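You operate a simulated robot arm through the tools that you are given. There is no shell and no other tool.

The job below is to be done with a simulated two-armed robot. You get a single attempt, and the scene is never put back.

Task
Turn the star wheel on the drawer cabinet to 3 and lock it.
Fine: loosen the red star knob and pull the red pin; then push the pin in and tighten the knob.

The check looks at the end state, three seconds after you hand in, the way a careful person would. Anything else that was tipped, shoved, dropped, spilled or broken makes it a failure.

Robot
Two 7-joint arms with fingered hands on one trunk that stands fixed in place. Base frame: the origin is at the foot of the trunk, x ahead of it, y to its left, z up. Readings come in m, degrees, newtons and seconds.
The left shoulder is at [0.076, 0.181, 1.122], the right one opposite. With the tool pointing down near the work surface each hand reaches from about 0.44 to 0.84 m from the base axis, measured 20 degrees to its own side. Payload 3.8 kg a hand.
The tool frame of a hand sits at the grasp point between the pads (the TCP): z along the fingers, y along the line on which they close. The tips reach 0.03 m beyond it. Largest opening 0.104 m; the body of the gripper starts 0.035 m behind the TCP. The gripper is a hand of 4 fingers: y runs from the thumb to the fingers, the wrist lies at [-0.017, -0.104, -0.178] in the tool frame, and closing takes about 1.5 s.
Orientation is that of the tool frame in the base frame, as a unit quaternion [w, x, y, z]. With the fingers straight down and the wrist toward the robot, the tool's x, y and z point along [0, 1, 0], [1, 0, 0] and [0, 0, -1] of the base frame.

Tools
- The arms move only by the tool jog_arm. It takes "left_commands", "right_commands" or both (then of equal length, played together; a hand with none holds still); each is a list of rows, each a list of 2 entries, a list of its own where there are three numbers: the shift along the tool's x, y, z in m, then the turn, a rotation vector about the tool's x, y, z in degrees. In form: [[[x, y, z], [ax, ay, az]], ...]. A call has 1 to 20 rows; each row shifts and turns the commanded pose from where the row before left it, along the tool's axes as they then stand. "left_gripper" and "right_gripper" are, for a hand that has rows, the finger opening in m, from 0 to 0.104, set as the call begins (left out, the last holds). Each row takes 0.2 s and may step no farther than 0.05 m and 8.6 degrees from the row before; otherwise, or with a gripper value out of range, the whole call is refused. Where a pose cannot be reached the arm comes as near as it can. A force on the tool above 40 N (or 10 N above the force at the start of the call, whichever is more), or a blocked arm, ends the call early, and 0.2 s more pass. The fingers move at their own pace (about 0.072 m/s each) and stop on an object; they squeeze with about 27 N. The grip force told is the motor's: it shows also when the fingers shut on nothing. Time passes only in rows, and 0.2 s behind the last, so rows that do not move let the fingers close. It gives the time, the measured TCP pose, the force on the tool (base axes), the opening and the grip force at its end, in the units of the frame above (readings bear some noise), with the torque about the TCP (base axes, N m) and any sound that the robot's microphone picked up.
- Cameras (640 x 400 px; columns grow to the right, rows downward): "scene" is now at [0.1597, -0.0521, 1.3183]; the picture's right is [-0.55, -0.83, 0.00], its down [-0.31, 0.21, -0.93] and it looks along [0.77, -0.51, -0.37] (base axes); focal length 316 px, centre (320, 200). "left" rides on the left gripper at [-0.066, -0.09, -0.126] in its tool frame; the picture's right is [-0.78, -0.30, 0.56], its down [0.57, -0.70, 0.42] and it looks along [0.27, 0.65, 0.71] (tool axes); focal length 275 px, centre (320, 200). "right" rides on the right gripper at [0.066, -0.09, -0.126] in its tool frame; the picture's right is [-0.78, 0.30, -0.56], its down [-0.57, -0.70, 0.42] and it looks along [-0.27, 0.65, 0.71] (tool axes); focal length 275 px, centre (320, 200). There is no depth. A picture from a camera that has moved, and an enlarged one, comes with that camera's place and axes in the base frame and with its lens.
- snapshot(camera): a new picture of that camera. It takes no simulated time.
- slide_trunk(by): slides the trunk up (or, below 0, down) by that many m; the arms and the scene camera ride with it, the base frame stays. It gives what a move gives, with no picture.
- curl_fingers(index, middle, ring, thumb_bend, thumb_turn, hand): sets how far each is bent, from 0 (flat) to 100 (curled in); at 30 the hand is open as for a grip, at 70 the pads meet at the TCP. One left out holds its place. A second passes; each finger stops where it meets its share of the squeeze, and holds until it gets a number again. A gripper value or a shape takes the hand back. It gives what a move gives, with no picture; readings hold the bend of each and the force on the fingers (four entries, about 0 where the hand has none), thumb and palm. thumb_turn goes from beside the hand (0) to across from the fingers (100), as for a grip.
- set_grasp(shape, hand): the hand has 4 fingers and takes this shape, open, in about a second: jaw (thumb against the fingers, like two jaws); tri (thumb and two fingers); tip (a fingertip pinch); poke (one finger out to press); point (the index stretched); flat (the hand flat); cup (the hand cupped); fist (a fist). The gripper value then closes the fingers along that shape, each until it touches; the sizes above hold for jaw. It gives what a move gives, with no picture.
- pan_tilt(pan, tilt): turns the head with the scene camera to pan (to the left, within 86 degrees either way) and tilt (down, from -29 to 69), counted from straight ahead of the robot. It gives what a move gives.
- inspect(camera, box): a new picture of the part [left, top, right, bottom] of that camera's present view, enlarged. It takes no simulated time.
- job_done(): hands the job in; it is judged then, once.

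Nothing tells you positions but the pictures and the camera data. Unless the task says otherwise, let go and move clear before handing in.

The tools are called after "Call:" as a command line: name --argument value ..., lists and objects as JSON in quotes. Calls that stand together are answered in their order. jog_arm: Moves the arms, as the interface text tells. Its arguments: {"type":"object","properties":{"left_commands":{"type":"array","items":{"type":"array"}},"left_gripper":{"type":"number"},"right_commands":{"type":"array","items":{"type":"array"}},"right_gripper":{"type":"number"}},"required":[]} The other tools are called the same way: slide_trunk (by) slides the trunk up or down; set_grasp (shape, hand) gives the hand a shape; curl_fingers (index, middle, ring, thumb_bend, thumb_turn, hand) moves the fingers one by one; pan_tilt (pan, tilt) turns the head that bears the scene camera; snapshot (camera) takes a picture; inspect (camera, box) takes an enlarged picture of a part of a camera's view; job_done () hands the job in.

At the start:

```text
t: 0.0
left_eef_pos: [0.4953, -0.0417, 1.1712]
left_orientation: [0.0, 0.707, 0.708, 0.001]
left_force: [0.0, -0.1, -0.5]
left_torque: [0.02, -0.04, 0.02]
left_grip_width: 0.1037
left_finger_force: 0.1
left_shape: jaw
left_bend: [30.0, 30.0, 30.0, 30.0, 97.0]
left_finger forces: [0.0, 0.0, 0.0, 0.1, 0.0, 0.1]
right_eef_pos: [0.3855, -0.3995, 1.1854]
right_orientation: [0.0, 0.708, 0.706, 0.001]
right_force: [-0.2, 0.5, -0.2]
right_torque: [-0.02, -0.02, 0.03]
right_grip_width: 0.1036
right_finger_force: 0.1
right_shape: jaw
right_bend: [30.0, 30.0, 30.0, 30.0, 97.0]
right_finger forces: [0.1, 0.0, 0.0, 0.1, 0.0, 0.0]
trunk travel left (down, up): [-0.275, 0.481]
head pan, tilt: [-33.4, 22.0]
```

scene: 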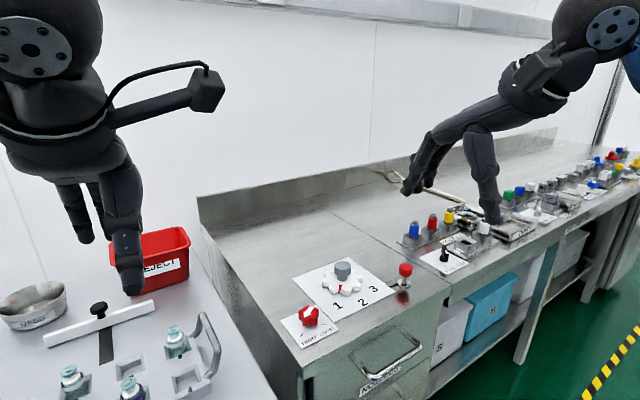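
right: 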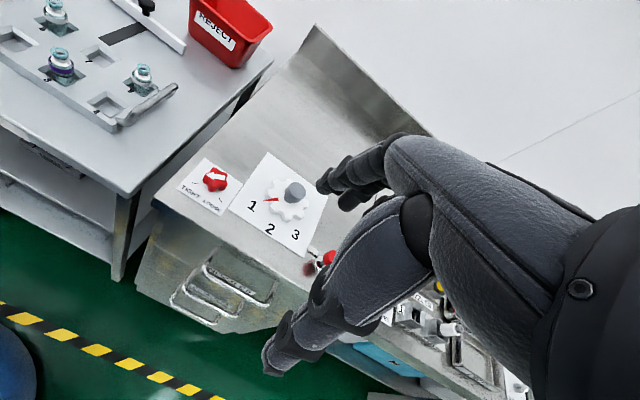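
left: 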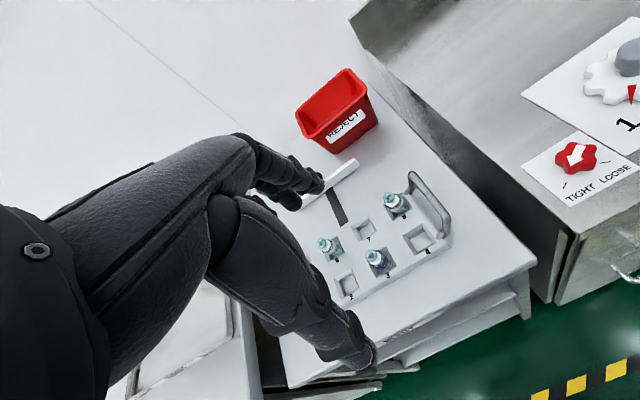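

I see the drawer cabinet with a white star wheel (1,2,3), a red star knob (tight/loose plate) and a red pin at the side. I'll look closer before moving.

Call:
inspect --camera "scene" --box '[270, 230, 450, 360]'

Call:
inspect --camera "right" --box '[160, 130, 360, 290]'

Call:
inspect --camera "left" --box '[500, 10, 640, 230]'

```text
3.08 times, centred on (360, 295) of scene
camera zoom: at [0.1597, -0.0521, 1.3183], right [-0.55, -0.83, 0.0], down [-0.31, 0.21, -0.93], along [0.77, -0.51, -0.37], focal length 973 px, centre (197, -92)
```

zoom: 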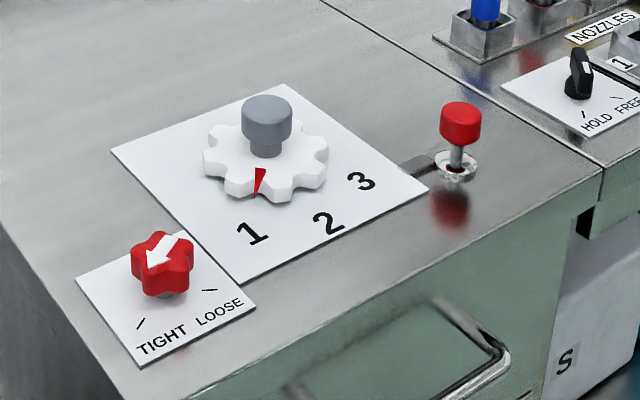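

```text
2.50 times, centred on (260, 210) of right
camera zoom: at [0.2953, -0.333, 1.3091], right [0.3, -0.78, 0.56], down [-0.7, -0.57, -0.42], along [0.65, -0.27, -0.71], focal length 688 px, centre (470, 175)
```

zoom: 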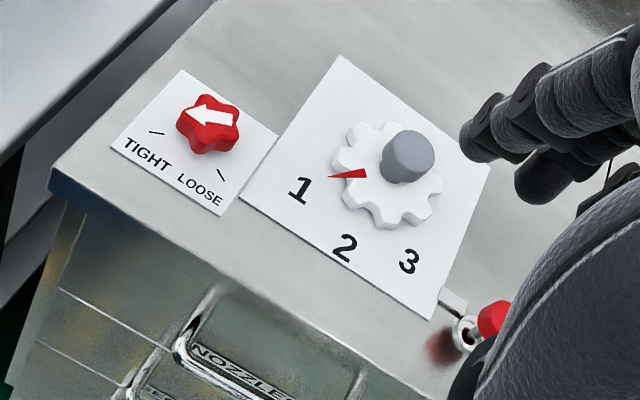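

```text
1.82 times, centred on (570, 120) of left
camera zoom: at [0.4058, -0.1081, 1.2969], right [-0.3, -0.78, -0.56], down [-0.7, 0.57, -0.42], along [0.65, 0.27, -0.71], focal length 500 px, centre (-134, 346)
```

zoom: 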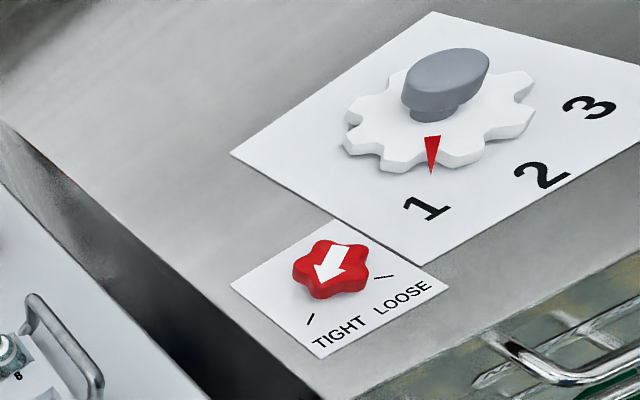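

The knob sits at about (0.576, -0.300, 0.881) with its arrow at TIGHT. The wheel handle is at about (0.640, -0.429, 0.91) with the pointer at 1, and the pin cap is at about (0.560, -0.549, 0.905). I'll bring the right hand above the star knob first.

Call:
jog_arm --right_commands '[[[0.0166, 0.0318, 0.02], [0, 0, 0]], [[0.0166, 0.0318, 0.02], [0, 0, 0]], [[0.0166, 0.0318, 0.02], [0, 0, 0]], [[0.0166, 0.0318, 0.02], [0, 0, 0]], [[0.0166, 0.0318, 0.02], [0, 0, 0]], [[0.0166, 0.0318, 0.02], [0, 0, 0]], [[0, 0, 0.01], [0, 0, 0]]]' --right_gripper 0.08

Call:
snapshot --camera "scene"

Call:
snapshot --camera "right"

Call:
snapshot --camera "left"

```text
t: 1.6
left_eef_pos: [0.4943, -0.0419, 1.1727]
left_orientation: [0.0, 0.707, 0.707, 0.0]
left_force: [0.0, 0.3, -0.4]
left_torque: [-0.01, 0.0, -0.01]
left_grip_width: 0.1037
left_finger_force: 0.1
left_shape: jaw
left_bend: [30.0, 30.0, 30.0, 30.0, 97.0]
left_finger forces: [0.0, 0.1, 0.0, 0.0, 0.0, 0.0]
right_eef_pos: [0.5768, -0.303, 1.0557]
right_orientation: [0.0, 0.707, 0.707, 0.001]
right_force: [-0.1, 0.5, -0.4]
right_torque: [0.01, -0.02, 0.03]
right_grip_width: 0.0802
right_finger_force: 0.1
right_shape: jaw
right_bend: [27.0, 35.0, 32.0, 50.0, 98.0]
right_finger forces: [0.0, 0.0, 0.0, 0.1, 0.0, 0.0]
trunk travel left (down, up): [-0.275, 0.481]
head pan, tilt: [-33.4, 22.0]
```

```text
taken
camera scene: at [0.1592, -0.0524, 1.3184], right [-0.55, -0.83, 0.0], down [-0.31, 0.21, -0.93], along [0.77, -0.51, -0.37], focal length 316 px, centre (320, 200)
```

scene: 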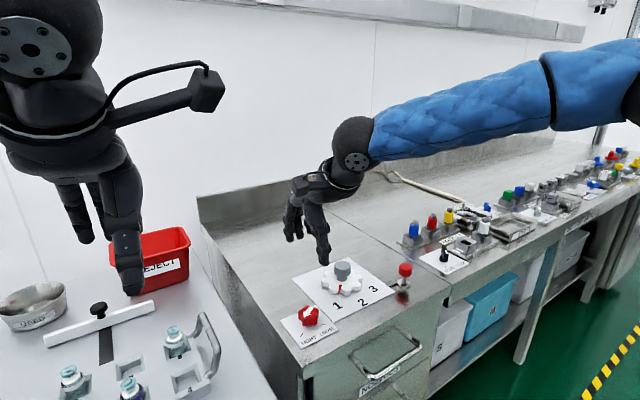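

```text
taken
camera right: at [0.4874, -0.2368, 1.1796], right [0.3, -0.78, 0.56], down [-0.7, -0.57, -0.43], along [0.65, -0.26, -0.71], focal length 275 px, centre (320, 200)
```

right: 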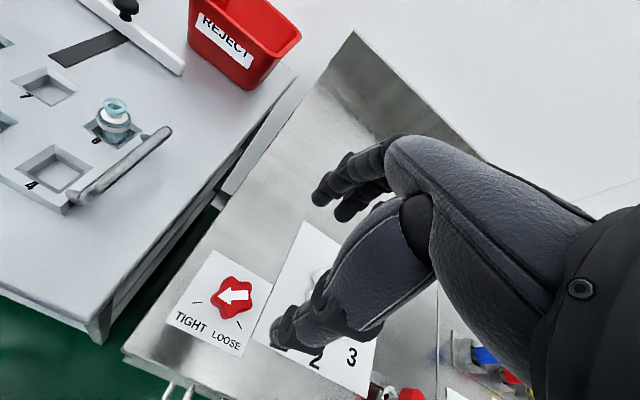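

```text
taken
camera left: at [0.4053, -0.1084, 1.2971], right [-0.3, -0.78, -0.56], down [-0.7, 0.57, -0.42], along [0.65, 0.27, -0.71], focal length 275 px, centre (320, 200)
```

left: 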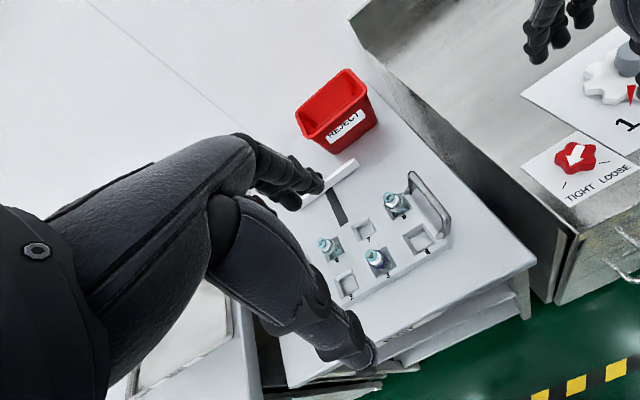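

The hand is about above the knob, and the new ray confirms the knob at (0.5755, -0.299). I'll test the yaw range up here before going down.

Call:
jog_arm --right_commands '[[[0, 0, 0], [0, 0, -8]], [[0, 0, 0], [0, 0, -8]], [[0, 0, 0], [0, 0, -8]], [[0, 0, 0], [0, 0, -8]], [[0, 0, 0], [0, 0, -8]], [[0, 0, 0], [0, 0, -8]], [[0, 0, 0], [0, 0, -8]], [[0, 0, 0], [0, 0, -8]], [[0, 0, 0], [0, 0, -8]], [[0, 0, 0], [0, 0, -8]], [[0, 0, 0], [0, 0, 0]]]'

Call:
snapshot --camera "scene"

Call:
snapshot --camera "right"

```text
t: 4.0
left_eef_pos: [0.4959, -0.042, 1.172]
left_orientation: [0.0, 0.707, 0.707, 0.0]
left_force: [-0.2, 0.1, 0.0]
left_torque: [0.0, 0.0, 0.02]
left_grip_width: 0.1037
left_finger_force: 0.1
left_shape: jaw
left_bend: [30.0, 30.0, 30.0, 30.0, 97.0]
left_finger forces: [0.0, 0.0, 0.0, 0.0, 0.0, 0.0]
right_eef_pos: [0.5744, -0.2994, 1.0547]
right_orientation: [0.0, 0.086, 0.996, 0.0]
right_force: [-0.7, -0.2, 0.5]
right_torque: [0.02, 0.0, 0.03]
right_grip_width: 0.0803
right_finger_force: 0.1
right_shape: jaw
right_bend: [27.0, 35.0, 32.0, 50.0, 98.0]
right_finger forces: [0.0, 0.0, 0.0, 0.0, 0.0, 0.0]
trunk travel left (down, up): [-0.275, 0.481]
head pan, tilt: [-33.4, 22.0]
```

```text
taken
camera scene: at [0.1596, -0.0521, 1.3183], right [-0.55, -0.83, 0.0], down [-0.31, 0.21, -0.93], along [0.77, -0.51, -0.37], focal length 316 px, centre (320, 200)
```

scene: 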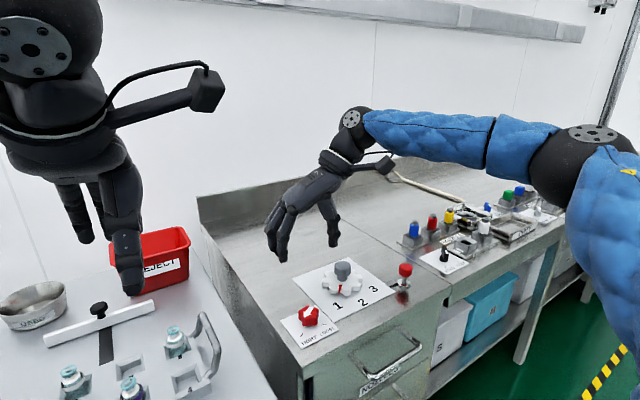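

```text
taken
camera right: at [0.4943, -0.3764, 1.1792], right [0.82, 0.16, 0.56], down [0.44, -0.79, -0.42], along [0.37, 0.59, -0.71], focal length 275 px, centre (320, 200)
```

right: 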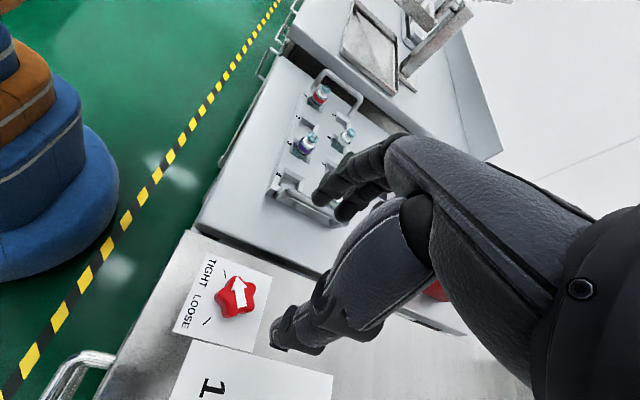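

Yaw down to -80° is reachable. I'll rotate back to about +4°, descend partway, and check alignment.

Call:
jog_arm --right_commands '[[[0, 0, 0], [0, 0, 8.4]], [[0, 0, 0], [0, 0, 8.4]], [[0, 0, 0], [0, 0, 8.4]], [[0, 0, 0], [0, 0, 8.4]], [[0, 0, 0], [0, 0, 8.4]], [[0, 0, 0], [0, 0, 8.4]], [[0, 0, 0], [0, 0, 8.4]], [[0, 0, 0], [0, 0, 8.4]], [[0, 0, 0], [0, 0, 8.4]], [[0, 0, 0], [0, 0, 8.4]], [[0, 0, 0.035], [0, 0, 0]], [[0, 0, 0.035], [0, 0, 0]], [[0, 0, 0.035], [0, 0, 0]], [[0, 0, 0], [0, 0, 0]]]'

Call:
snapshot --camera "scene"

Call:
snapshot --camera "right"

Call:
inspect --camera "left" --box '[440, 20, 640, 240]'

```text
t: 7.0
left_eef_pos: [0.4949, -0.0416, 1.1726]
left_orientation: [0.0, 0.707, 0.708, 0.0]
left_force: [-0.8, 0.6, -0.7]
left_torque: [0.01, -0.01, -0.04]
left_grip_width: 0.1035
left_finger_force: 0.1
left_shape: jaw
left_bend: [30.0, 30.0, 30.0, 30.0, 97.0]
left_finger forces: [0.1, 0.0, 0.1, 0.1, 0.0, 0.0]
right_eef_pos: [0.5755, -0.3006, 0.9475]
right_orientation: [0.0, 0.732, 0.682, 0.0]
right_force: [0.3, 0.3, 0.1]
right_torque: [-0.03, 0.03, -0.01]
right_grip_width: 0.0805
right_finger_force: 0.0
right_shape: jaw
right_bend: [27.0, 35.0, 32.0, 50.0, 98.0]
right_finger forces: [0.1, 0.0, 0.0, 0.1, 0.0, 0.1]
trunk travel left (down, up): [-0.275, 0.481]
head pan, tilt: [-33.4, 22.0]
```

```text
taken
camera scene: at [0.1593, -0.0516, 1.3184], right [-0.55, -0.83, 0.0], down [-0.31, 0.21, -0.93], along [0.77, -0.51, -0.37], focal length 316 px, centre (320, 200)
```

scene: 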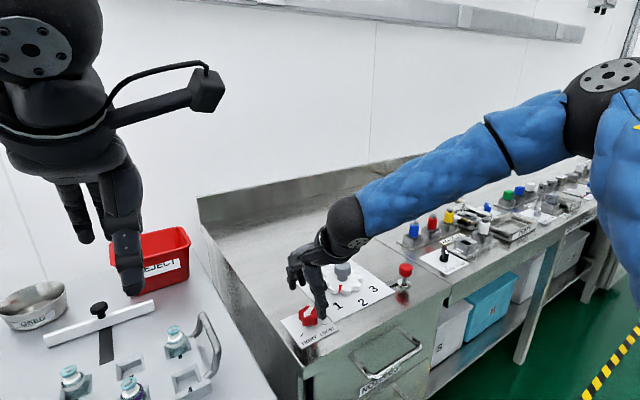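

```text
taken
camera right: at [0.491, -0.2283, 1.0717], right [0.24, -0.79, 0.56], down [-0.74, -0.52, -0.42], along [0.63, -0.31, -0.71], focal length 275 px, centre (320, 200)
```

right: 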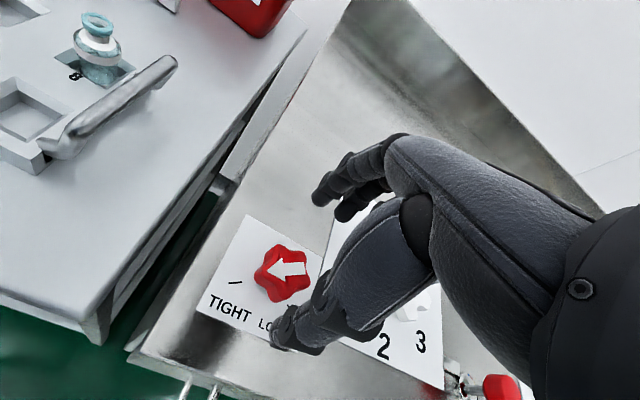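

```text
1.82 times, centred on (540, 130) of left
camera zoom: at [0.4054, -0.1077, 1.2972], right [-0.3, -0.78, -0.56], down [-0.7, 0.57, -0.42], along [0.65, 0.26, -0.71], focal length 500 px, centre (-80, 327)
```

zoom: 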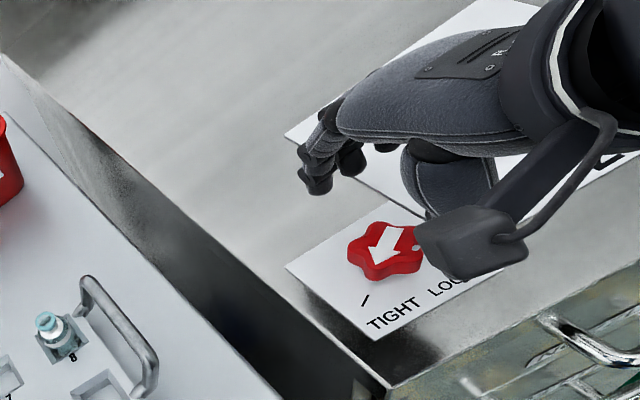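

The hand is centred over the knob. I'll descend in small steps to put the fingertips just above the plate.

Call:
jog_arm --right_commands '[[[0, 0, 0.015], [0, 0, 0]], [[0, 0, 0.015], [0, 0, 0]], [[0, 0, 0.01], [0, 0, 0]], [[0, 0, 0.007], [0, 0, 0]], [[0, 0, 0], [0, 0, 0]]]'

Call:
inspect --camera "scene" --box '[250, 220, 410, 360]'

Call:
snapshot --camera "right"

Call:
inspect --camera "left" --box '[440, 20, 640, 240]'

```text
t: 8.2
left_eef_pos: [0.4949, -0.0419, 1.1714]
left_orientation: [0.0, 0.707, 0.707, 0.001]
left_force: [0.6, 0.3, 0.3]
left_torque: [-0.02, 0.02, 0.01]
left_grip_width: 0.1037
left_finger_force: 0.0
left_shape: jaw
left_bend: [30.0, 30.0, 30.0, 30.0, 97.0]
left_finger forces: [0.0, 0.1, 0.1, 0.1, 0.0, 0.1]
right_eef_pos: [0.5777, -0.301, 0.9043]
right_orientation: [0.0, 0.732, 0.681, 0.0]
right_force: [-0.3, -0.7, 0.3]
right_torque: [0.01, -0.02, 0.01]
right_grip_width: 0.0802
right_finger_force: 0.1
right_shape: jaw
right_bend: [27.0, 35.0, 32.0, 50.0, 98.0]
right_finger forces: [0.0, 0.0, 0.0, 0.1, 0.1, 0.0]
trunk travel left (down, up): [-0.275, 0.481]
head pan, tilt: [-33.4, 22.0]
```

```text
2.86 times, centred on (330, 290) of scene
camera zoom: at [0.1597, -0.052, 1.3183], right [-0.55, -0.83, 0.0], down [-0.31, 0.21, -0.93], along [0.77, -0.51, -0.37], focal length 904 px, centre (291, -57)
```

zoom: 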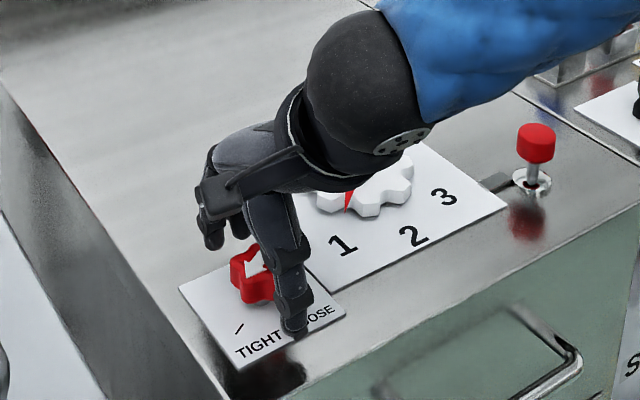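

```text
taken
camera right: at [0.4918, -0.2276, 1.0281], right [0.24, -0.79, 0.56], down [-0.74, -0.52, -0.42], along [0.63, -0.31, -0.71], focal length 275 px, centre (320, 200)
```

right: 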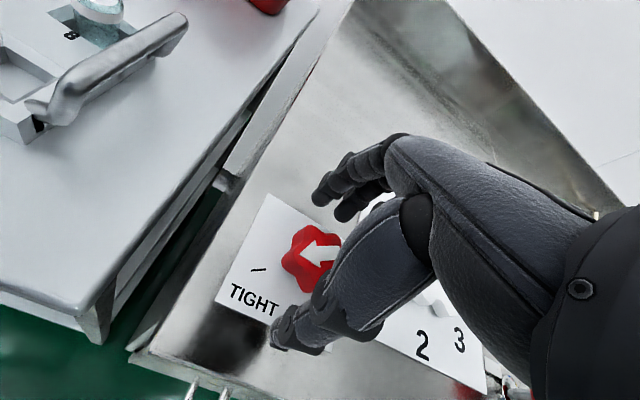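

```text
1.82 times, centred on (540, 130) of left
camera zoom: at [0.4058, -0.108, 1.297], right [-0.3, -0.78, -0.56], down [-0.7, 0.57, -0.42], along [0.65, 0.27, -0.71], focal length 500 px, centre (-80, 327)
```

zoom: 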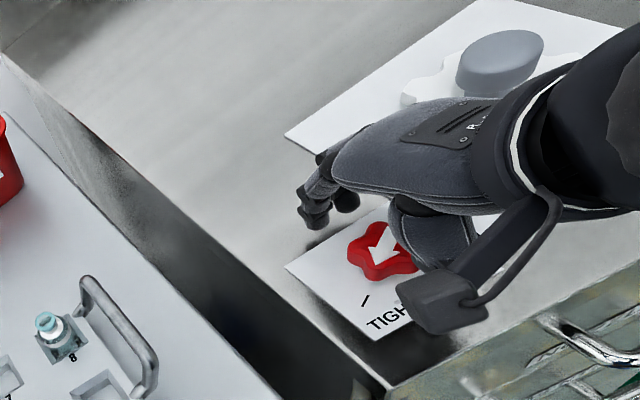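

The fingers straddle the knob. I'll lower 4 mm more and close on it.

Call:
jog_arm --right_commands '[[[0.001, -0.001, 0.004], [0, 0, 0]], [[0, 0, 0], [0, 0, 0]]]'

Call:
jog_arm --right_commands '[[[0, 0, 0], [0, 0, 0]], [[0, 0, 0], [0, 0, 0]], [[0, 0, 0], [0, 0, 0]], [[0, 0, 0], [0, 0, 0]], [[0, 0, 0], [0, 0, 0]], [[0, 0, 0], [0, 0, 0]], [[0, 0, 0], [0, 0, 0]]]' --right_gripper 0.0

Call:
snapshot --camera "right"

Call:
inspect --camera "scene" --box '[250, 220, 410, 360]'

Call:
inspect --camera "left" --box '[440, 20, 640, 240]'

```text
t: 8.8
left_eef_pos: [0.495, -0.0417, 1.1724]
left_orientation: [0.0, 0.707, 0.707, 0.0]
left_force: [-0.4, 0.2, 0.1]
left_torque: [0.02, -0.02, -0.02]
left_grip_width: 0.1033
left_finger_force: 0.0
left_shape: jaw
left_bend: [30.0, 30.0, 30.0, 30.0, 97.0]
left_finger forces: [0.0, 0.0, 0.0, 0.1, 0.0, 0.0]
right_eef_pos: [0.5764, -0.2982, 0.9008]
right_orientation: [0.0, 0.732, 0.682, -0.001]
right_force: [-0.7, 0.1, -0.2]
right_torque: [-0.01, 0.01, -0.05]
right_grip_width: 0.0802
right_finger_force: 0.1
right_shape: jaw
right_bend: [27.0, 35.0, 32.0, 50.0, 98.0]
right_finger forces: [0.1, 0.0, 0.0, 0.0, 0.0, 0.0]
trunk travel left (down, up): [-0.275, 0.481]
head pan, tilt: [-33.4, 22.0]
```

```text
t: 10.4
left_eef_pos: [0.4954, -0.0425, 1.1728]
left_orientation: [0.0, 0.707, 0.708, 0.0]
left_force: [0.1, 0.3, -1.2]
left_torque: [-0.02, 0.03, -0.01]
left_grip_width: 0.1038
left_finger_force: 0.0
left_shape: jaw
left_bend: [30.0, 30.0, 30.0, 30.0, 97.0]
left_finger forces: [0.0, 0.0, 0.1, 0.0, 0.1, 0.1]
right_eef_pos: [0.5761, -0.2992, 0.9]
right_orientation: [-0.001, 0.732, 0.681, -0.001]
right_force: [-2.8, 1.3, -2.2]
right_torque: [0.03, 0.06, -0.03]
right_grip_width: 0.0301
right_finger_force: 27.0
right_shape: jaw
right_bend: [73.0, 55.0, 61.0, 73.0, 100.0]
right_finger forces: [13.5, 8.0, 0.1, 0.0, 24.6, 0.1]
trunk travel left (down, up): [-0.275, 0.481]
head pan, tilt: [-33.4, 22.0]
```

```text
taken
camera right: at [0.4908, -0.2257, 1.0239], right [0.24, -0.79, 0.56], down [-0.74, -0.52, -0.42], along [0.63, -0.31, -0.71], focal length 275 px, centre (320, 200)
```

right: 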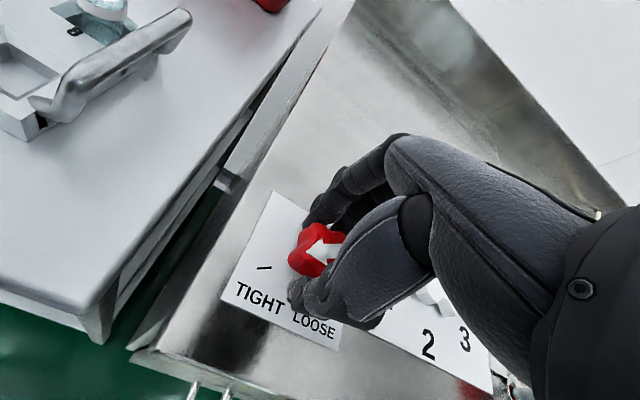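

```text
2.86 times, centred on (330, 290) of scene
camera zoom: at [0.1596, -0.0519, 1.3183], right [-0.55, -0.83, 0.0], down [-0.31, 0.21, -0.93], along [0.77, -0.51, -0.37], focal length 904 px, centre (291, -57)
```

zoom: 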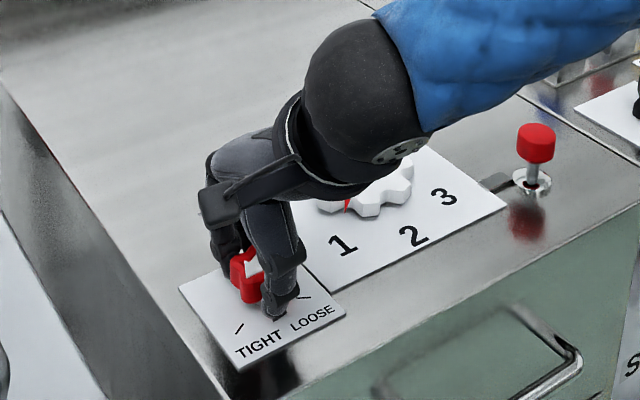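

```text
1.82 times, centred on (540, 130) of left
camera zoom: at [0.4056, -0.1079, 1.297], right [-0.3, -0.78, -0.56], down [-0.7, 0.57, -0.42], along [0.65, 0.26, -0.71], focal length 500 px, centre (-80, 327)
```

zoom: 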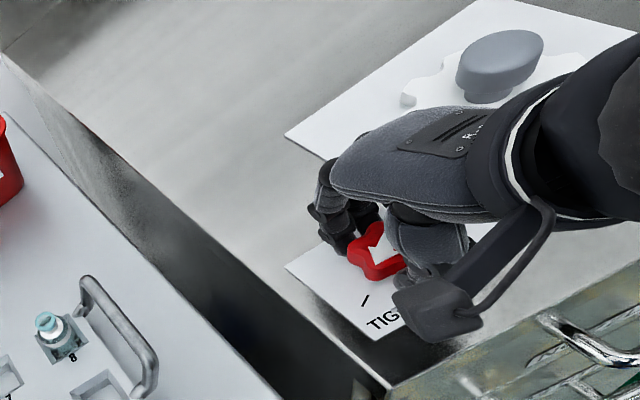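

The knob is gripped (thumb 25 N against index and middle). I'll turn it counter-clockwise from above, toward LOOSE.

Call:
jog_arm --right_commands '[[[0, 0, 0], [0, 0, -6]], [[0, 0, 0], [0, 0, -6]], [[0, 0, 0], [0, 0, -6]], [[0, 0, 0], [0, 0, -6]], [[0, 0, 0], [0, 0, -6]], [[0, 0, 0], [0, 0, 0]]]'

Call:
snapshot --camera "right"

Call:
inspect --camera "left" --box '[440, 20, 640, 240]'

```text
t: 11.8
left_eef_pos: [0.4949, -0.0407, 1.1727]
left_orientation: [0.0, 0.707, 0.707, -0.001]
left_force: [-0.3, -0.4, 0.0]
left_torque: [-0.03, 0.0, -0.03]
left_grip_width: 0.1036
left_finger_force: 0.1
left_shape: jaw
left_bend: [30.0, 30.0, 30.0, 30.0, 97.0]
left_finger forces: [0.0, 0.0, 0.0, 0.1, 0.0, 0.0]
right_eef_pos: [0.5758, -0.2985, 0.8992]
right_orientation: [0.0, 0.53, 0.848, 0.0]
right_force: [-6.4, 4.2, 1.3]
right_torque: [0.07, 0.13, 0.02]
right_grip_width: 0.0301
right_finger_force: 27.3
right_shape: jaw
right_bend: [73.0, 55.0, 61.0, 74.0, 99.0]
right_finger forces: [15.2, 7.5, 0.0, 0.0, 25.6, 0.0]
trunk travel left (down, up): [-0.275, 0.481]
head pan, tilt: [-33.4, 22.0]
```

```text
taken
camera right: at [0.4655, -0.2785, 1.0237], right [0.61, -0.57, 0.56], down [-0.38, -0.82, -0.42], along [0.7, 0.05, -0.71], focal length 275 px, centre (320, 200)
```

right: 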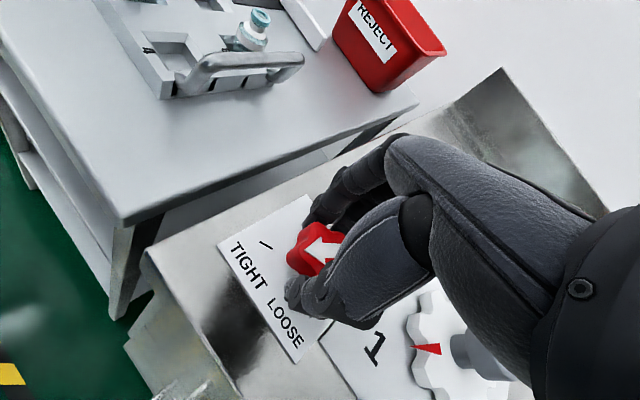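

```text
1.82 times, centred on (540, 130) of left
camera zoom: at [0.4049, -0.1073, 1.2973], right [-0.3, -0.78, -0.56], down [-0.7, 0.57, -0.43], along [0.65, 0.26, -0.71], focal length 500 px, centre (-80, 327)
```

zoom: 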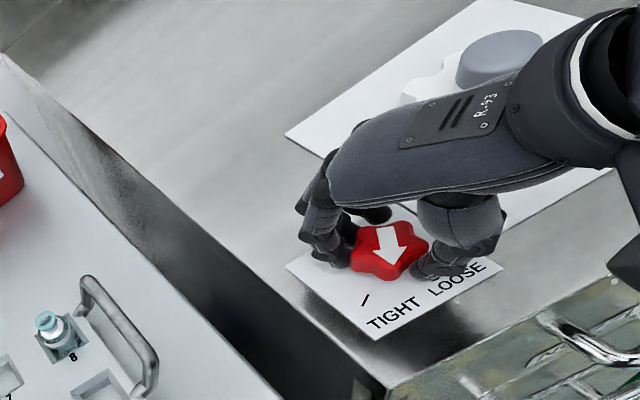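

The arrow is following the hand. I'll continue turning.

Call:
jog_arm --right_commands '[[[0, 0, 0], [0, 0, -6]], [[0, 0, 0], [0, 0, -6]], [[0, 0, 0], [0, 0, -6]], [[0, 0, 0], [0, 0, -6]], [[0, 0, 0], [0, 0, -6]], [[0, 0, 0], [0, 0, -6]], [[0, 0, 0], [0, 0, -6]], [[0, 0, 0], [0, 0, -6]], [[0, 0, 0], [0, 0, 0]]]'

Call:
snapshot --camera "right"

Call:
inspect --camera "left" --box '[440, 20, 640, 240]'

```text
t: 13.8
left_eef_pos: [0.493, -0.0416, 1.1738]
left_orientation: [0.001, 0.707, 0.708, 0.001]
left_force: [-0.5, 0.2, 0.5]
left_torque: [0.02, 0.02, 0.04]
left_grip_width: 0.1034
left_finger_force: 0.1
left_shape: jaw
left_bend: [30.0, 30.0, 30.0, 30.0, 97.0]
left_finger forces: [0.1, 0.0, 0.0, 0.1, 0.1, 0.1]
right_eef_pos: [0.5754, -0.2977, 0.8987]
right_orientation: [0.0, 0.139, 0.99, 0.001]
right_force: [-10.5, -4.7, 8.0]
right_torque: [-0.16, 0.25, -0.01]
right_grip_width: 0.0302
right_finger_force: 27.1
right_shape: jaw
right_bend: [73.0, 56.0, 61.0, 74.0, 98.0]
right_finger forces: [15.1, 7.3, 0.1, 0.1, 28.4, 0.0]
trunk travel left (down, up): [-0.275, 0.481]
head pan, tilt: [-33.4, 22.0]
```

```text
taken
camera right: at [0.4865, -0.3667, 1.0234], right [0.83, 0.07, 0.56], down [0.36, -0.83, -0.42], along [0.43, 0.55, -0.71], focal length 275 px, centre (320, 200)
```

right: 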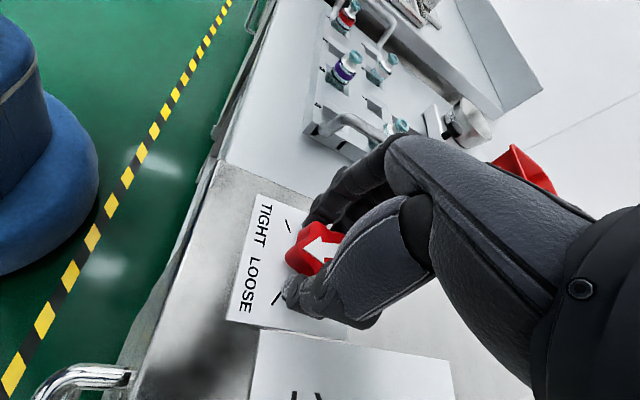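

```text
1.82 times, centred on (540, 130) of left
camera zoom: at [0.404, -0.1084, 1.2976], right [-0.3, -0.78, -0.56], down [-0.7, 0.57, -0.43], along [0.65, 0.27, -0.71], focal length 500 px, centre (-80, 327)
```

zoom: 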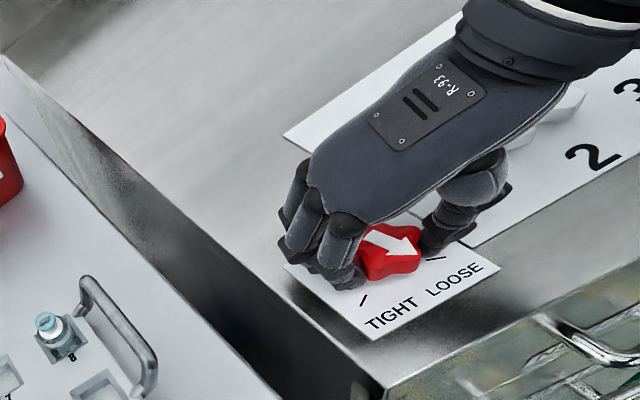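

The arrow is close to the LOOSE mark with about 20° left. I'll continue in smaller steps and watch the torque for a stop.

Call:
jog_arm --right_commands '[[[0, 0, 0], [0, 0, -4]], [[0, 0, 0], [0, 0, -4]], [[0, 0, 0], [0, 0, -4]], [[0, 0, 0], [0, 0, 0]]]'

Call:
snapshot --camera "right"

Call:
inspect --camera "left" --box '[510, 80, 640, 210]'

```text
t: 14.8
left_eef_pos: [0.4945, -0.0424, 1.1721]
left_orientation: [0.001, 0.707, 0.707, 0.0]
left_force: [-0.2, -0.3, -0.5]
left_torque: [0.0, -0.01, -0.04]
left_grip_width: 0.1033
left_finger_force: 0.0
left_shape: jaw
left_bend: [30.0, 30.0, 30.0, 30.0, 97.0]
left_finger forces: [0.1, 0.1, 0.0, 0.1, 0.0, 0.1]
right_eef_pos: [0.5733, -0.2979, 0.8995]
right_orientation: [0.0, 0.035, 0.999, -0.001]
right_force: [-9.4, -7.8, 7.5]
right_torque: [-0.23, 0.18, -0.02]
right_grip_width: 0.0301
right_finger_force: 27.5
right_shape: jaw
right_bend: [73.0, 56.0, 61.0, 74.0, 98.0]
right_finger forces: [15.1, 7.1, 0.1, 0.0, 28.5, 0.0]
trunk travel left (down, up): [-0.275, 0.481]
head pan, tilt: [-33.4, 22.0]
```

```text
taken
camera right: at [0.5025, -0.3835, 1.0234], right [0.79, 0.24, 0.56], down [0.52, -0.74, -0.42], along [0.31, 0.63, -0.71], focal length 275 px, centre (320, 200)
```

right: 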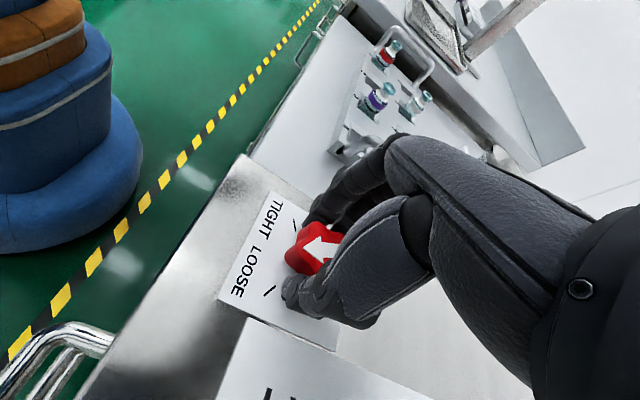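

```text
3.08 times, centred on (575, 145) of left
camera zoom: at [0.4042, -0.1086, 1.2974], right [-0.3, -0.78, -0.56], down [-0.7, 0.57, -0.43], along [0.65, 0.27, -0.71], focal length 847 px, centre (-465, 369)
```

zoom: 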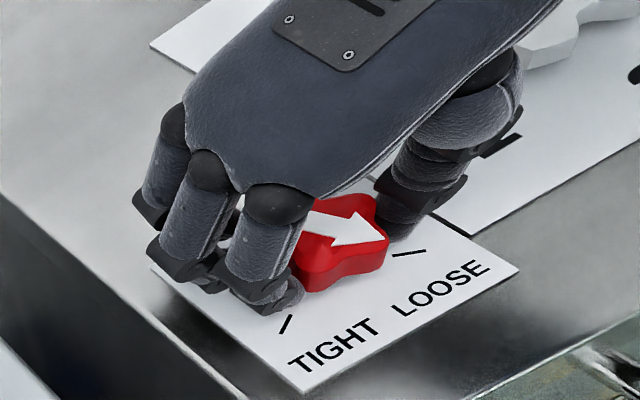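

The arrow has turned 90° and isn't quite on the LOOSE mark. I'll turn a bit further, feeling for the stop.

Call:
jog_arm --right_commands '[[[0, 0, 0], [0, 0, -4]], [[0, 0, 0], [0, 0, -4]], [[0, 0, 0], [0, 0, -3]], [[0, 0, 0], [0, 0, 0]]]'

Call:
snapshot --camera "right"

Call:
inspect --camera "left" --box '[510, 80, 640, 210]'

```text
t: 15.8
left_eef_pos: [0.4949, -0.0414, 1.1727]
left_orientation: [0.0, 0.707, 0.707, 0.001]
left_force: [0.8, 0.1, -0.2]
left_torque: [-0.03, 0.03, -0.02]
left_grip_width: 0.1036
left_finger_force: 0.0
left_shape: jaw
left_bend: [30.0, 30.0, 30.0, 30.0, 97.0]
left_finger forces: [0.0, 0.0, 0.1, 0.1, 0.1, 0.0]
right_eef_pos: [0.5749, -0.2987, 0.9001]
right_orientation: [0.0, -0.061, 0.998, 0.0]
right_force: [-7.6, -3.6, 5.1]
right_torque: [-0.14, 0.2, 0.0]
right_grip_width: 0.0304
right_finger_force: 26.9
right_shape: jaw
right_bend: [73.0, 56.0, 61.0, 74.0, 98.0]
right_finger forces: [16.7, 8.0, 0.0, 0.0, 26.5, 0.0]
trunk travel left (down, up): [-0.275, 0.481]
head pan, tilt: [-33.4, 22.0]
```

```text
taken
camera right: at [0.5199, -0.3961, 1.0234], right [0.73, 0.39, 0.56], down [0.65, -0.63, -0.42], along [0.18, 0.68, -0.71], focal length 275 px, centre (320, 200)
```

right: 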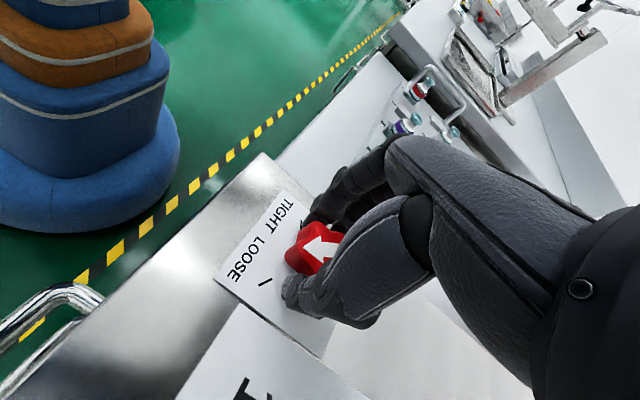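

```text
3.08 times, centred on (575, 145) of left
camera zoom: at [0.4044, -0.1083, 1.2974], right [-0.3, -0.78, -0.56], down [-0.7, 0.57, -0.43], along [0.65, 0.27, -0.71], focal length 847 px, centre (-465, 369)
```

zoom: 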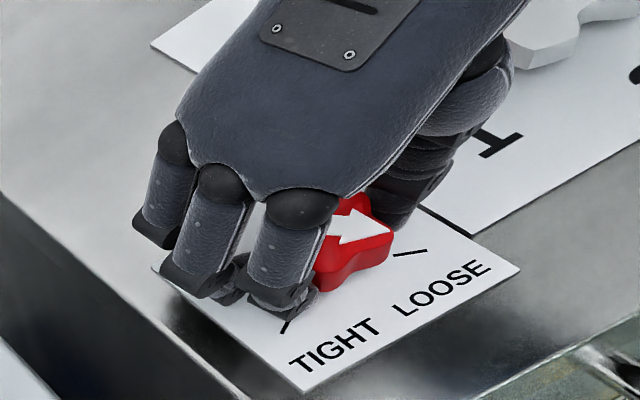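

My geometry puts the marks at about 122° and 238°, so the arrow (about 215°) needs another 20°. I'll continue.

Call:
jog_arm --right_commands '[[[0, 0, 0], [0, 0, -4]], [[0, 0, 0], [0, 0, -4]], [[0, 0, 0], [0, 0, -4]], [[0, 0, 0], [0, 0, -4]], [[0, 0, 0], [0, 0, -3]], [[0, 0, 0], [0, 0, 0]]]'

Call:
snapshot --camera "right"

Call:
inspect --camera "left" --box '[510, 80, 640, 210]'

```text
t: 17.2
left_eef_pos: [0.4951, -0.0433, 1.1728]
left_orientation: [-0.001, 0.707, 0.707, -0.001]
left_force: [0.1, 0.3, -0.4]
left_torque: [0.01, -0.01, 0.02]
left_grip_width: 0.1032
left_finger_force: 0.0
left_shape: jaw
left_bend: [30.0, 30.0, 30.0, 30.0, 97.0]
left_finger forces: [0.0, 0.0, 0.0, 0.0, 0.0, 0.1]
right_eef_pos: [0.5745, -0.2996, 0.8992]
right_orientation: [0.002, -0.226, 0.974, 0.0]
right_force: [-5.3, -5.4, 5.4]
right_torque: [-0.11, 0.08, -0.03]
right_grip_width: 0.0303
right_finger_force: 27.6
right_shape: jaw
right_bend: [73.0, 56.0, 61.0, 74.0, 98.0]
right_finger forces: [16.3, 8.9, 0.0, 0.0, 26.3, 0.0]
trunk travel left (down, up): [-0.275, 0.481]
head pan, tilt: [-33.4, 22.0]
```

```text
taken
camera right: at [0.5536, -0.4089, 1.0234], right [0.57, 0.61, 0.56], down [0.82, -0.38, -0.42], along [-0.04, 0.7, -0.71], focal length 275 px, centre (320, 200)
```

right: 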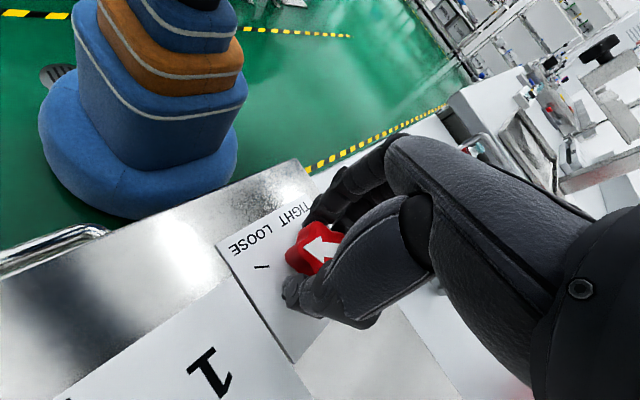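

```text
3.08 times, centred on (575, 145) of left
camera zoom: at [0.405, -0.1084, 1.2972], right [-0.3, -0.78, -0.56], down [-0.7, 0.57, -0.42], along [0.65, 0.27, -0.71], focal length 847 px, centre (-465, 369)
```

zoom: 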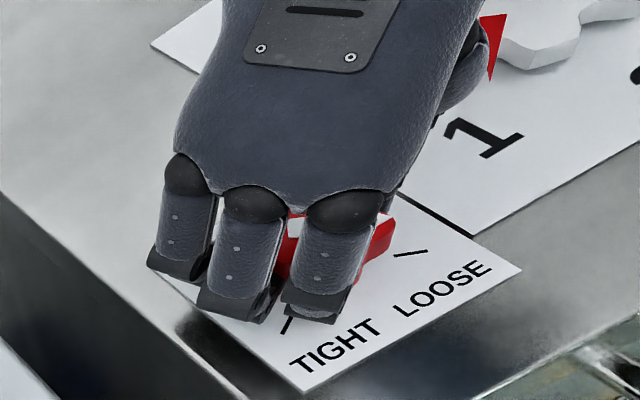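

The LOOSE mark now sits in the hand view where the TIGHT mark was at the start, so the knob is at LOOSE. I'll nudge 4° more to feel for the stop, then release.

Call:
jog_arm --right_commands '[[[0, 0, 0], [0, 0, -2]], [[0, 0, 0], [0, 0, -2]], [[0, 0, 0], [0, 0, 0]]]'

```text
t: 18.0
left_eef_pos: [0.4978, -0.0427, 1.1711]
left_orientation: [0.0, 0.708, 0.707, -0.001]
left_force: [0.6, -0.7, 0.5]
left_torque: [-0.01, 0.02, 0.0]
left_grip_width: 0.1033
left_finger_force: 0.0
left_shape: jaw
left_bend: [30.0, 30.0, 30.0, 30.0, 97.0]
left_finger forces: [0.0, 0.0, 0.0, 0.0, 0.0, 0.0]
right_eef_pos: [0.5706, -0.3005, 0.9013]
right_orientation: [0.001, -0.257, 0.966, 0.0]
right_force: [12.1, -5.5, -4.1]
right_torque: [-0.07, -0.21, -0.12]
right_grip_width: 0.029
right_finger_force: 27.0
right_shape: jaw
right_bend: [73.0, 56.0, 61.0, 73.0, 100.0]
right_finger forces: [9.7, 7.1, 0.0, 0.0, 28.8, 0.0]
right hand out of reach, approached as far as the arm can: row 1
trunk travel left (down, up): [-0.275, 0.481]
head pan, tilt: [-33.4, 22.0]
```

The right arm has reached its limit there, and the knob should be loose. I'll release, go straight up, and check.

Call:
jog_arm --right_commands '[[[0, 0, 0], [0, 0, 0]], [[0, 0, 0], [0, 0, 0]], [[0, 0, 0], [0, 0, 0]], [[0, 0, 0], [0, 0, 0]], [[0, 0, 0], [0, 0, 0]]]' --right_gripper 0.08

Call:
jog_arm --right_commands '[[[0, 0, -0.03], [0, 0, 0]], [[0, 0, -0.03], [0, 0, 0]], [[0, 0, -0.03], [0, 0, 0]], [[0, 0, -0.03], [0, 0, 0]], [[0, 0, 0], [0, 0, 0]]]'

Call:
inspect --camera "scene" --box '[250, 220, 450, 360]'

Call:
inspect --camera "left" --box '[510, 80, 640, 210]'

Call:
snapshot --camera "right"

```text
t: 19.2
left_eef_pos: [0.4966, -0.0407, 1.1718]
left_orientation: [0.0, 0.707, 0.707, 0.0]
left_force: [0.6, 0.7, -0.1]
left_torque: [0.0, -0.01, 0.0]
left_grip_width: 0.1034
left_finger_force: 0.0
left_shape: jaw
left_bend: [30.0, 30.0, 30.0, 30.0, 97.0]
left_finger forces: [0.0, 0.0, 0.1, 0.1, 0.0, 0.0]
right_eef_pos: [0.5685, -0.298, 0.9009]
right_orientation: [0.001, -0.258, 0.966, 0.0]
right_force: [-0.5, 0.6, 1.1]
right_torque: [-0.01, 0.02, 0.02]
right_grip_width: 0.0795
right_finger_force: 0.1
right_shape: jaw
right_bend: [27.0, 35.0, 32.0, 51.0, 98.0]
right_finger forces: [0.0, 0.1, 0.1, 0.0, 0.0, 0.0]
trunk travel left (down, up): [-0.275, 0.481]
head pan, tilt: [-33.4, 22.0]
```

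```text
t: 20.4
left_eef_pos: [0.4961, -0.0412, 1.1712]
left_orientation: [0.0, 0.707, 0.707, 0.0]
left_force: [-1.1, 0.3, -0.1]
left_torque: [0.01, 0.01, 0.01]
left_grip_width: 0.1033
left_finger_force: 0.0
left_shape: jaw
left_bend: [30.0, 30.0, 30.0, 30.0, 97.0]
left_finger forces: [0.0, 0.0, 0.1, 0.1, 0.0, 0.1]
right_eef_pos: [0.5712, -0.3004, 1.0216]
right_orientation: [0.0, -0.258, 0.966, -0.001]
right_force: [0.7, 0.1, -0.4]
right_torque: [0.02, -0.01, 0.02]
right_grip_width: 0.0798
right_finger_force: 0.1
right_shape: jaw
right_bend: [27.0, 35.0, 32.0, 51.0, 98.0]
right_finger forces: [0.0, 0.0, 0.1, 0.1, 0.1, 0.0]
trunk travel left (down, up): [-0.275, 0.481]
head pan, tilt: [-33.4, 22.0]
```

```text
2.86 times, centred on (350, 290) of scene
camera zoom: at [0.1601, -0.0522, 1.3182], right [-0.55, -0.83, 0.0], down [-0.31, 0.21, -0.93], along [0.77, -0.51, -0.37], focal length 904 px, centre (234, -57)
```

zoom: 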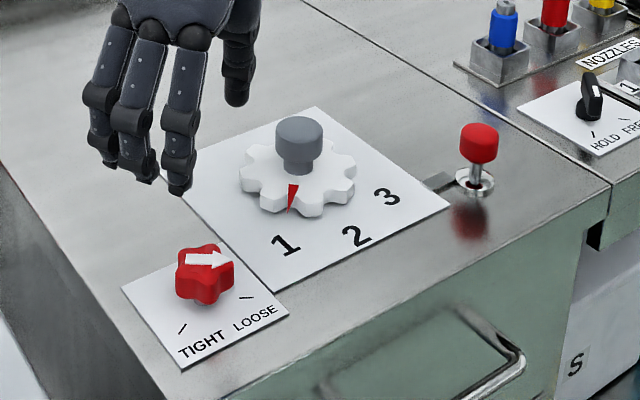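

```text
3.08 times, centred on (575, 145) of left
camera zoom: at [0.4062, -0.1082, 1.2967], right [-0.3, -0.78, -0.56], down [-0.7, 0.57, -0.42], along [0.65, 0.27, -0.71], focal length 847 px, centre (-465, 369)
```

zoom: 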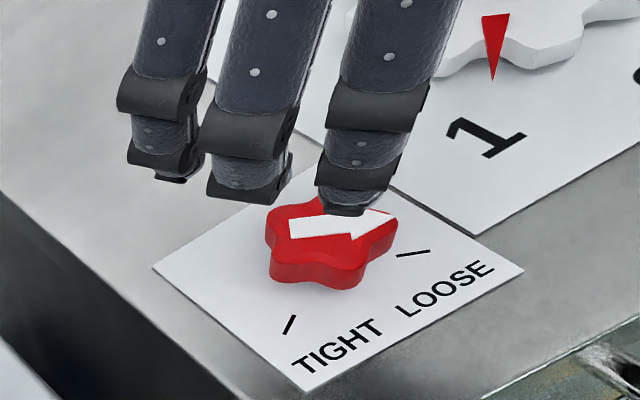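

```text
taken
camera right: at [0.559, -0.4097, 1.1457], right [0.53, 0.64, 0.56], down [0.85, -0.32, -0.42], along [-0.09, 0.69, -0.71], focal length 275 px, centre (320, 200)
```

right: 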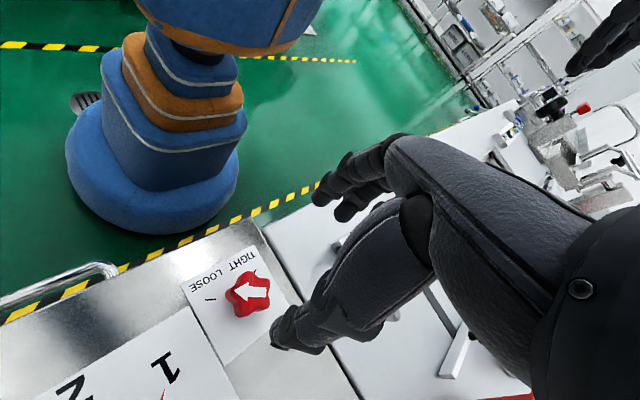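

The knob arrow now lines up with the LOOSE mark. Next I rotate the hand back to neutral and move above the red pin.

Call:
jog_arm --right_commands '[[[0, 0, 0], [0, 0, 8]], [[0, 0, 0], [0, 0, 8]], [[0, 0, 0], [0, 0, 8]], [[0, 0, 0], [0, 0, 8]], [[0, 0, 0], [0, 0, 8]], [[0, 0, 0], [0, 0, 8]], [[0, 0, 0], [0, 0, 8]], [[0, 0, 0], [0, 0, 8]], [[0, 0, 0], [0, 0, 8]], [[0, 0, 0], [0, 0, 8]], [[0, 0, 0], [0, 0, 8]], [[0, 0, 0], [0, 0, 8]], [[0, 0, 0], [0, 0, 8]], [[0, 0, 0], [0, 0, 8]], [[0, 0, 0], [0, 0, 8]], [[0, 0, 0], [0, 0, 0]]]'

Call:
jog_arm --right_commands '[[[-0.0415, -0.002, 0], [0, 0, 0]], [[-0.0415, -0.002, 0], [0, 0, 0]], [[-0.0415, -0.002, 0], [0, 0, 0]], [[-0.0415, -0.002, 0], [0, 0, 0]], [[-0.0415, -0.002, 0], [0, 0, 0]], [[-0.0415, -0.002, 0], [0, 0, 0]], [[0, 0, 0], [0, 0, 0]]]'

Call:
snapshot --camera "scene"

Call:
snapshot --camera "right"

```text
t: 23.8
left_eef_pos: [0.4947, -0.0424, 1.1719]
left_orientation: [0.0, 0.708, 0.707, 0.0]
left_force: [-0.4, -0.1, 0.8]
left_torque: [-0.03, -0.02, 0.01]
left_grip_width: 0.1034
left_finger_force: 0.1
left_shape: jaw
left_bend: [30.0, 30.0, 30.0, 30.0, 97.0]
left_finger forces: [0.0, 0.1, 0.0, 0.0, 0.1, 0.1]
right_eef_pos: [0.5708, -0.298, 1.0194]
right_orientation: [0.0, 0.707, 0.707, 0.0]
right_force: [0.8, -0.9, -0.2]
right_torque: [0.0, -0.03, 0.0]
right_grip_width: 0.0796
right_finger_force: 0.0
right_shape: jaw
right_bend: [27.0, 35.0, 32.0, 51.0, 98.0]
right_finger forces: [0.0, 0.0, 0.0, 0.0, 0.0, 0.0]
trunk travel left (down, up): [-0.275, 0.481]
head pan, tilt: [-33.4, 22.0]
```

```text
t: 25.4
left_eef_pos: [0.4961, -0.0414, 1.1716]
left_orientation: [0.0, 0.708, 0.706, 0.0]
left_force: [0.6, 0.0, -0.1]
left_torque: [-0.01, -0.03, -0.01]
left_grip_width: 0.1038
left_finger_force: 0.0
left_shape: jaw
left_bend: [30.0, 30.0, 30.0, 30.0, 97.0]
left_finger forces: [0.0, 0.1, 0.1, 0.0, 0.0, 0.1]
right_eef_pos: [0.5563, -0.548, 1.0198]
right_orientation: [0.0, 0.706, 0.708, 0.0]
right_force: [0.4, 0.5, -0.1]
right_torque: [-0.03, 0.01, -0.01]
right_grip_width: 0.0797
right_finger_force: 0.0
right_shape: jaw
right_bend: [27.0, 35.0, 32.0, 51.0, 98.0]
right_finger forces: [0.0, 0.0, 0.0, 0.0, 0.0, 0.1]
trunk travel left (down, up): [-0.275, 0.481]
head pan, tilt: [-33.4, 22.0]
```

```text
taken
camera scene: at [0.1598, -0.0517, 1.3183], right [-0.55, -0.83, 0.0], down [-0.31, 0.21, -0.93], along [0.77, -0.51, -0.37], focal length 316 px, centre (320, 200)
```

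scene: 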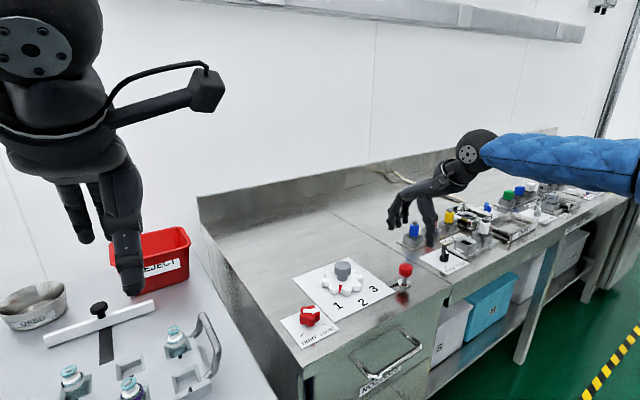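

```text
taken
camera right: at [0.4669, -0.4825, 1.1435], right [0.3, -0.78, 0.56], down [-0.7, -0.57, -0.42], along [0.65, -0.27, -0.71], focal length 275 px, centre (320, 200)
```

right: 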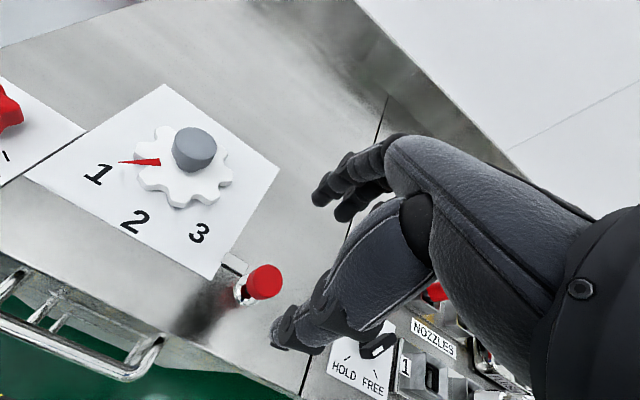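

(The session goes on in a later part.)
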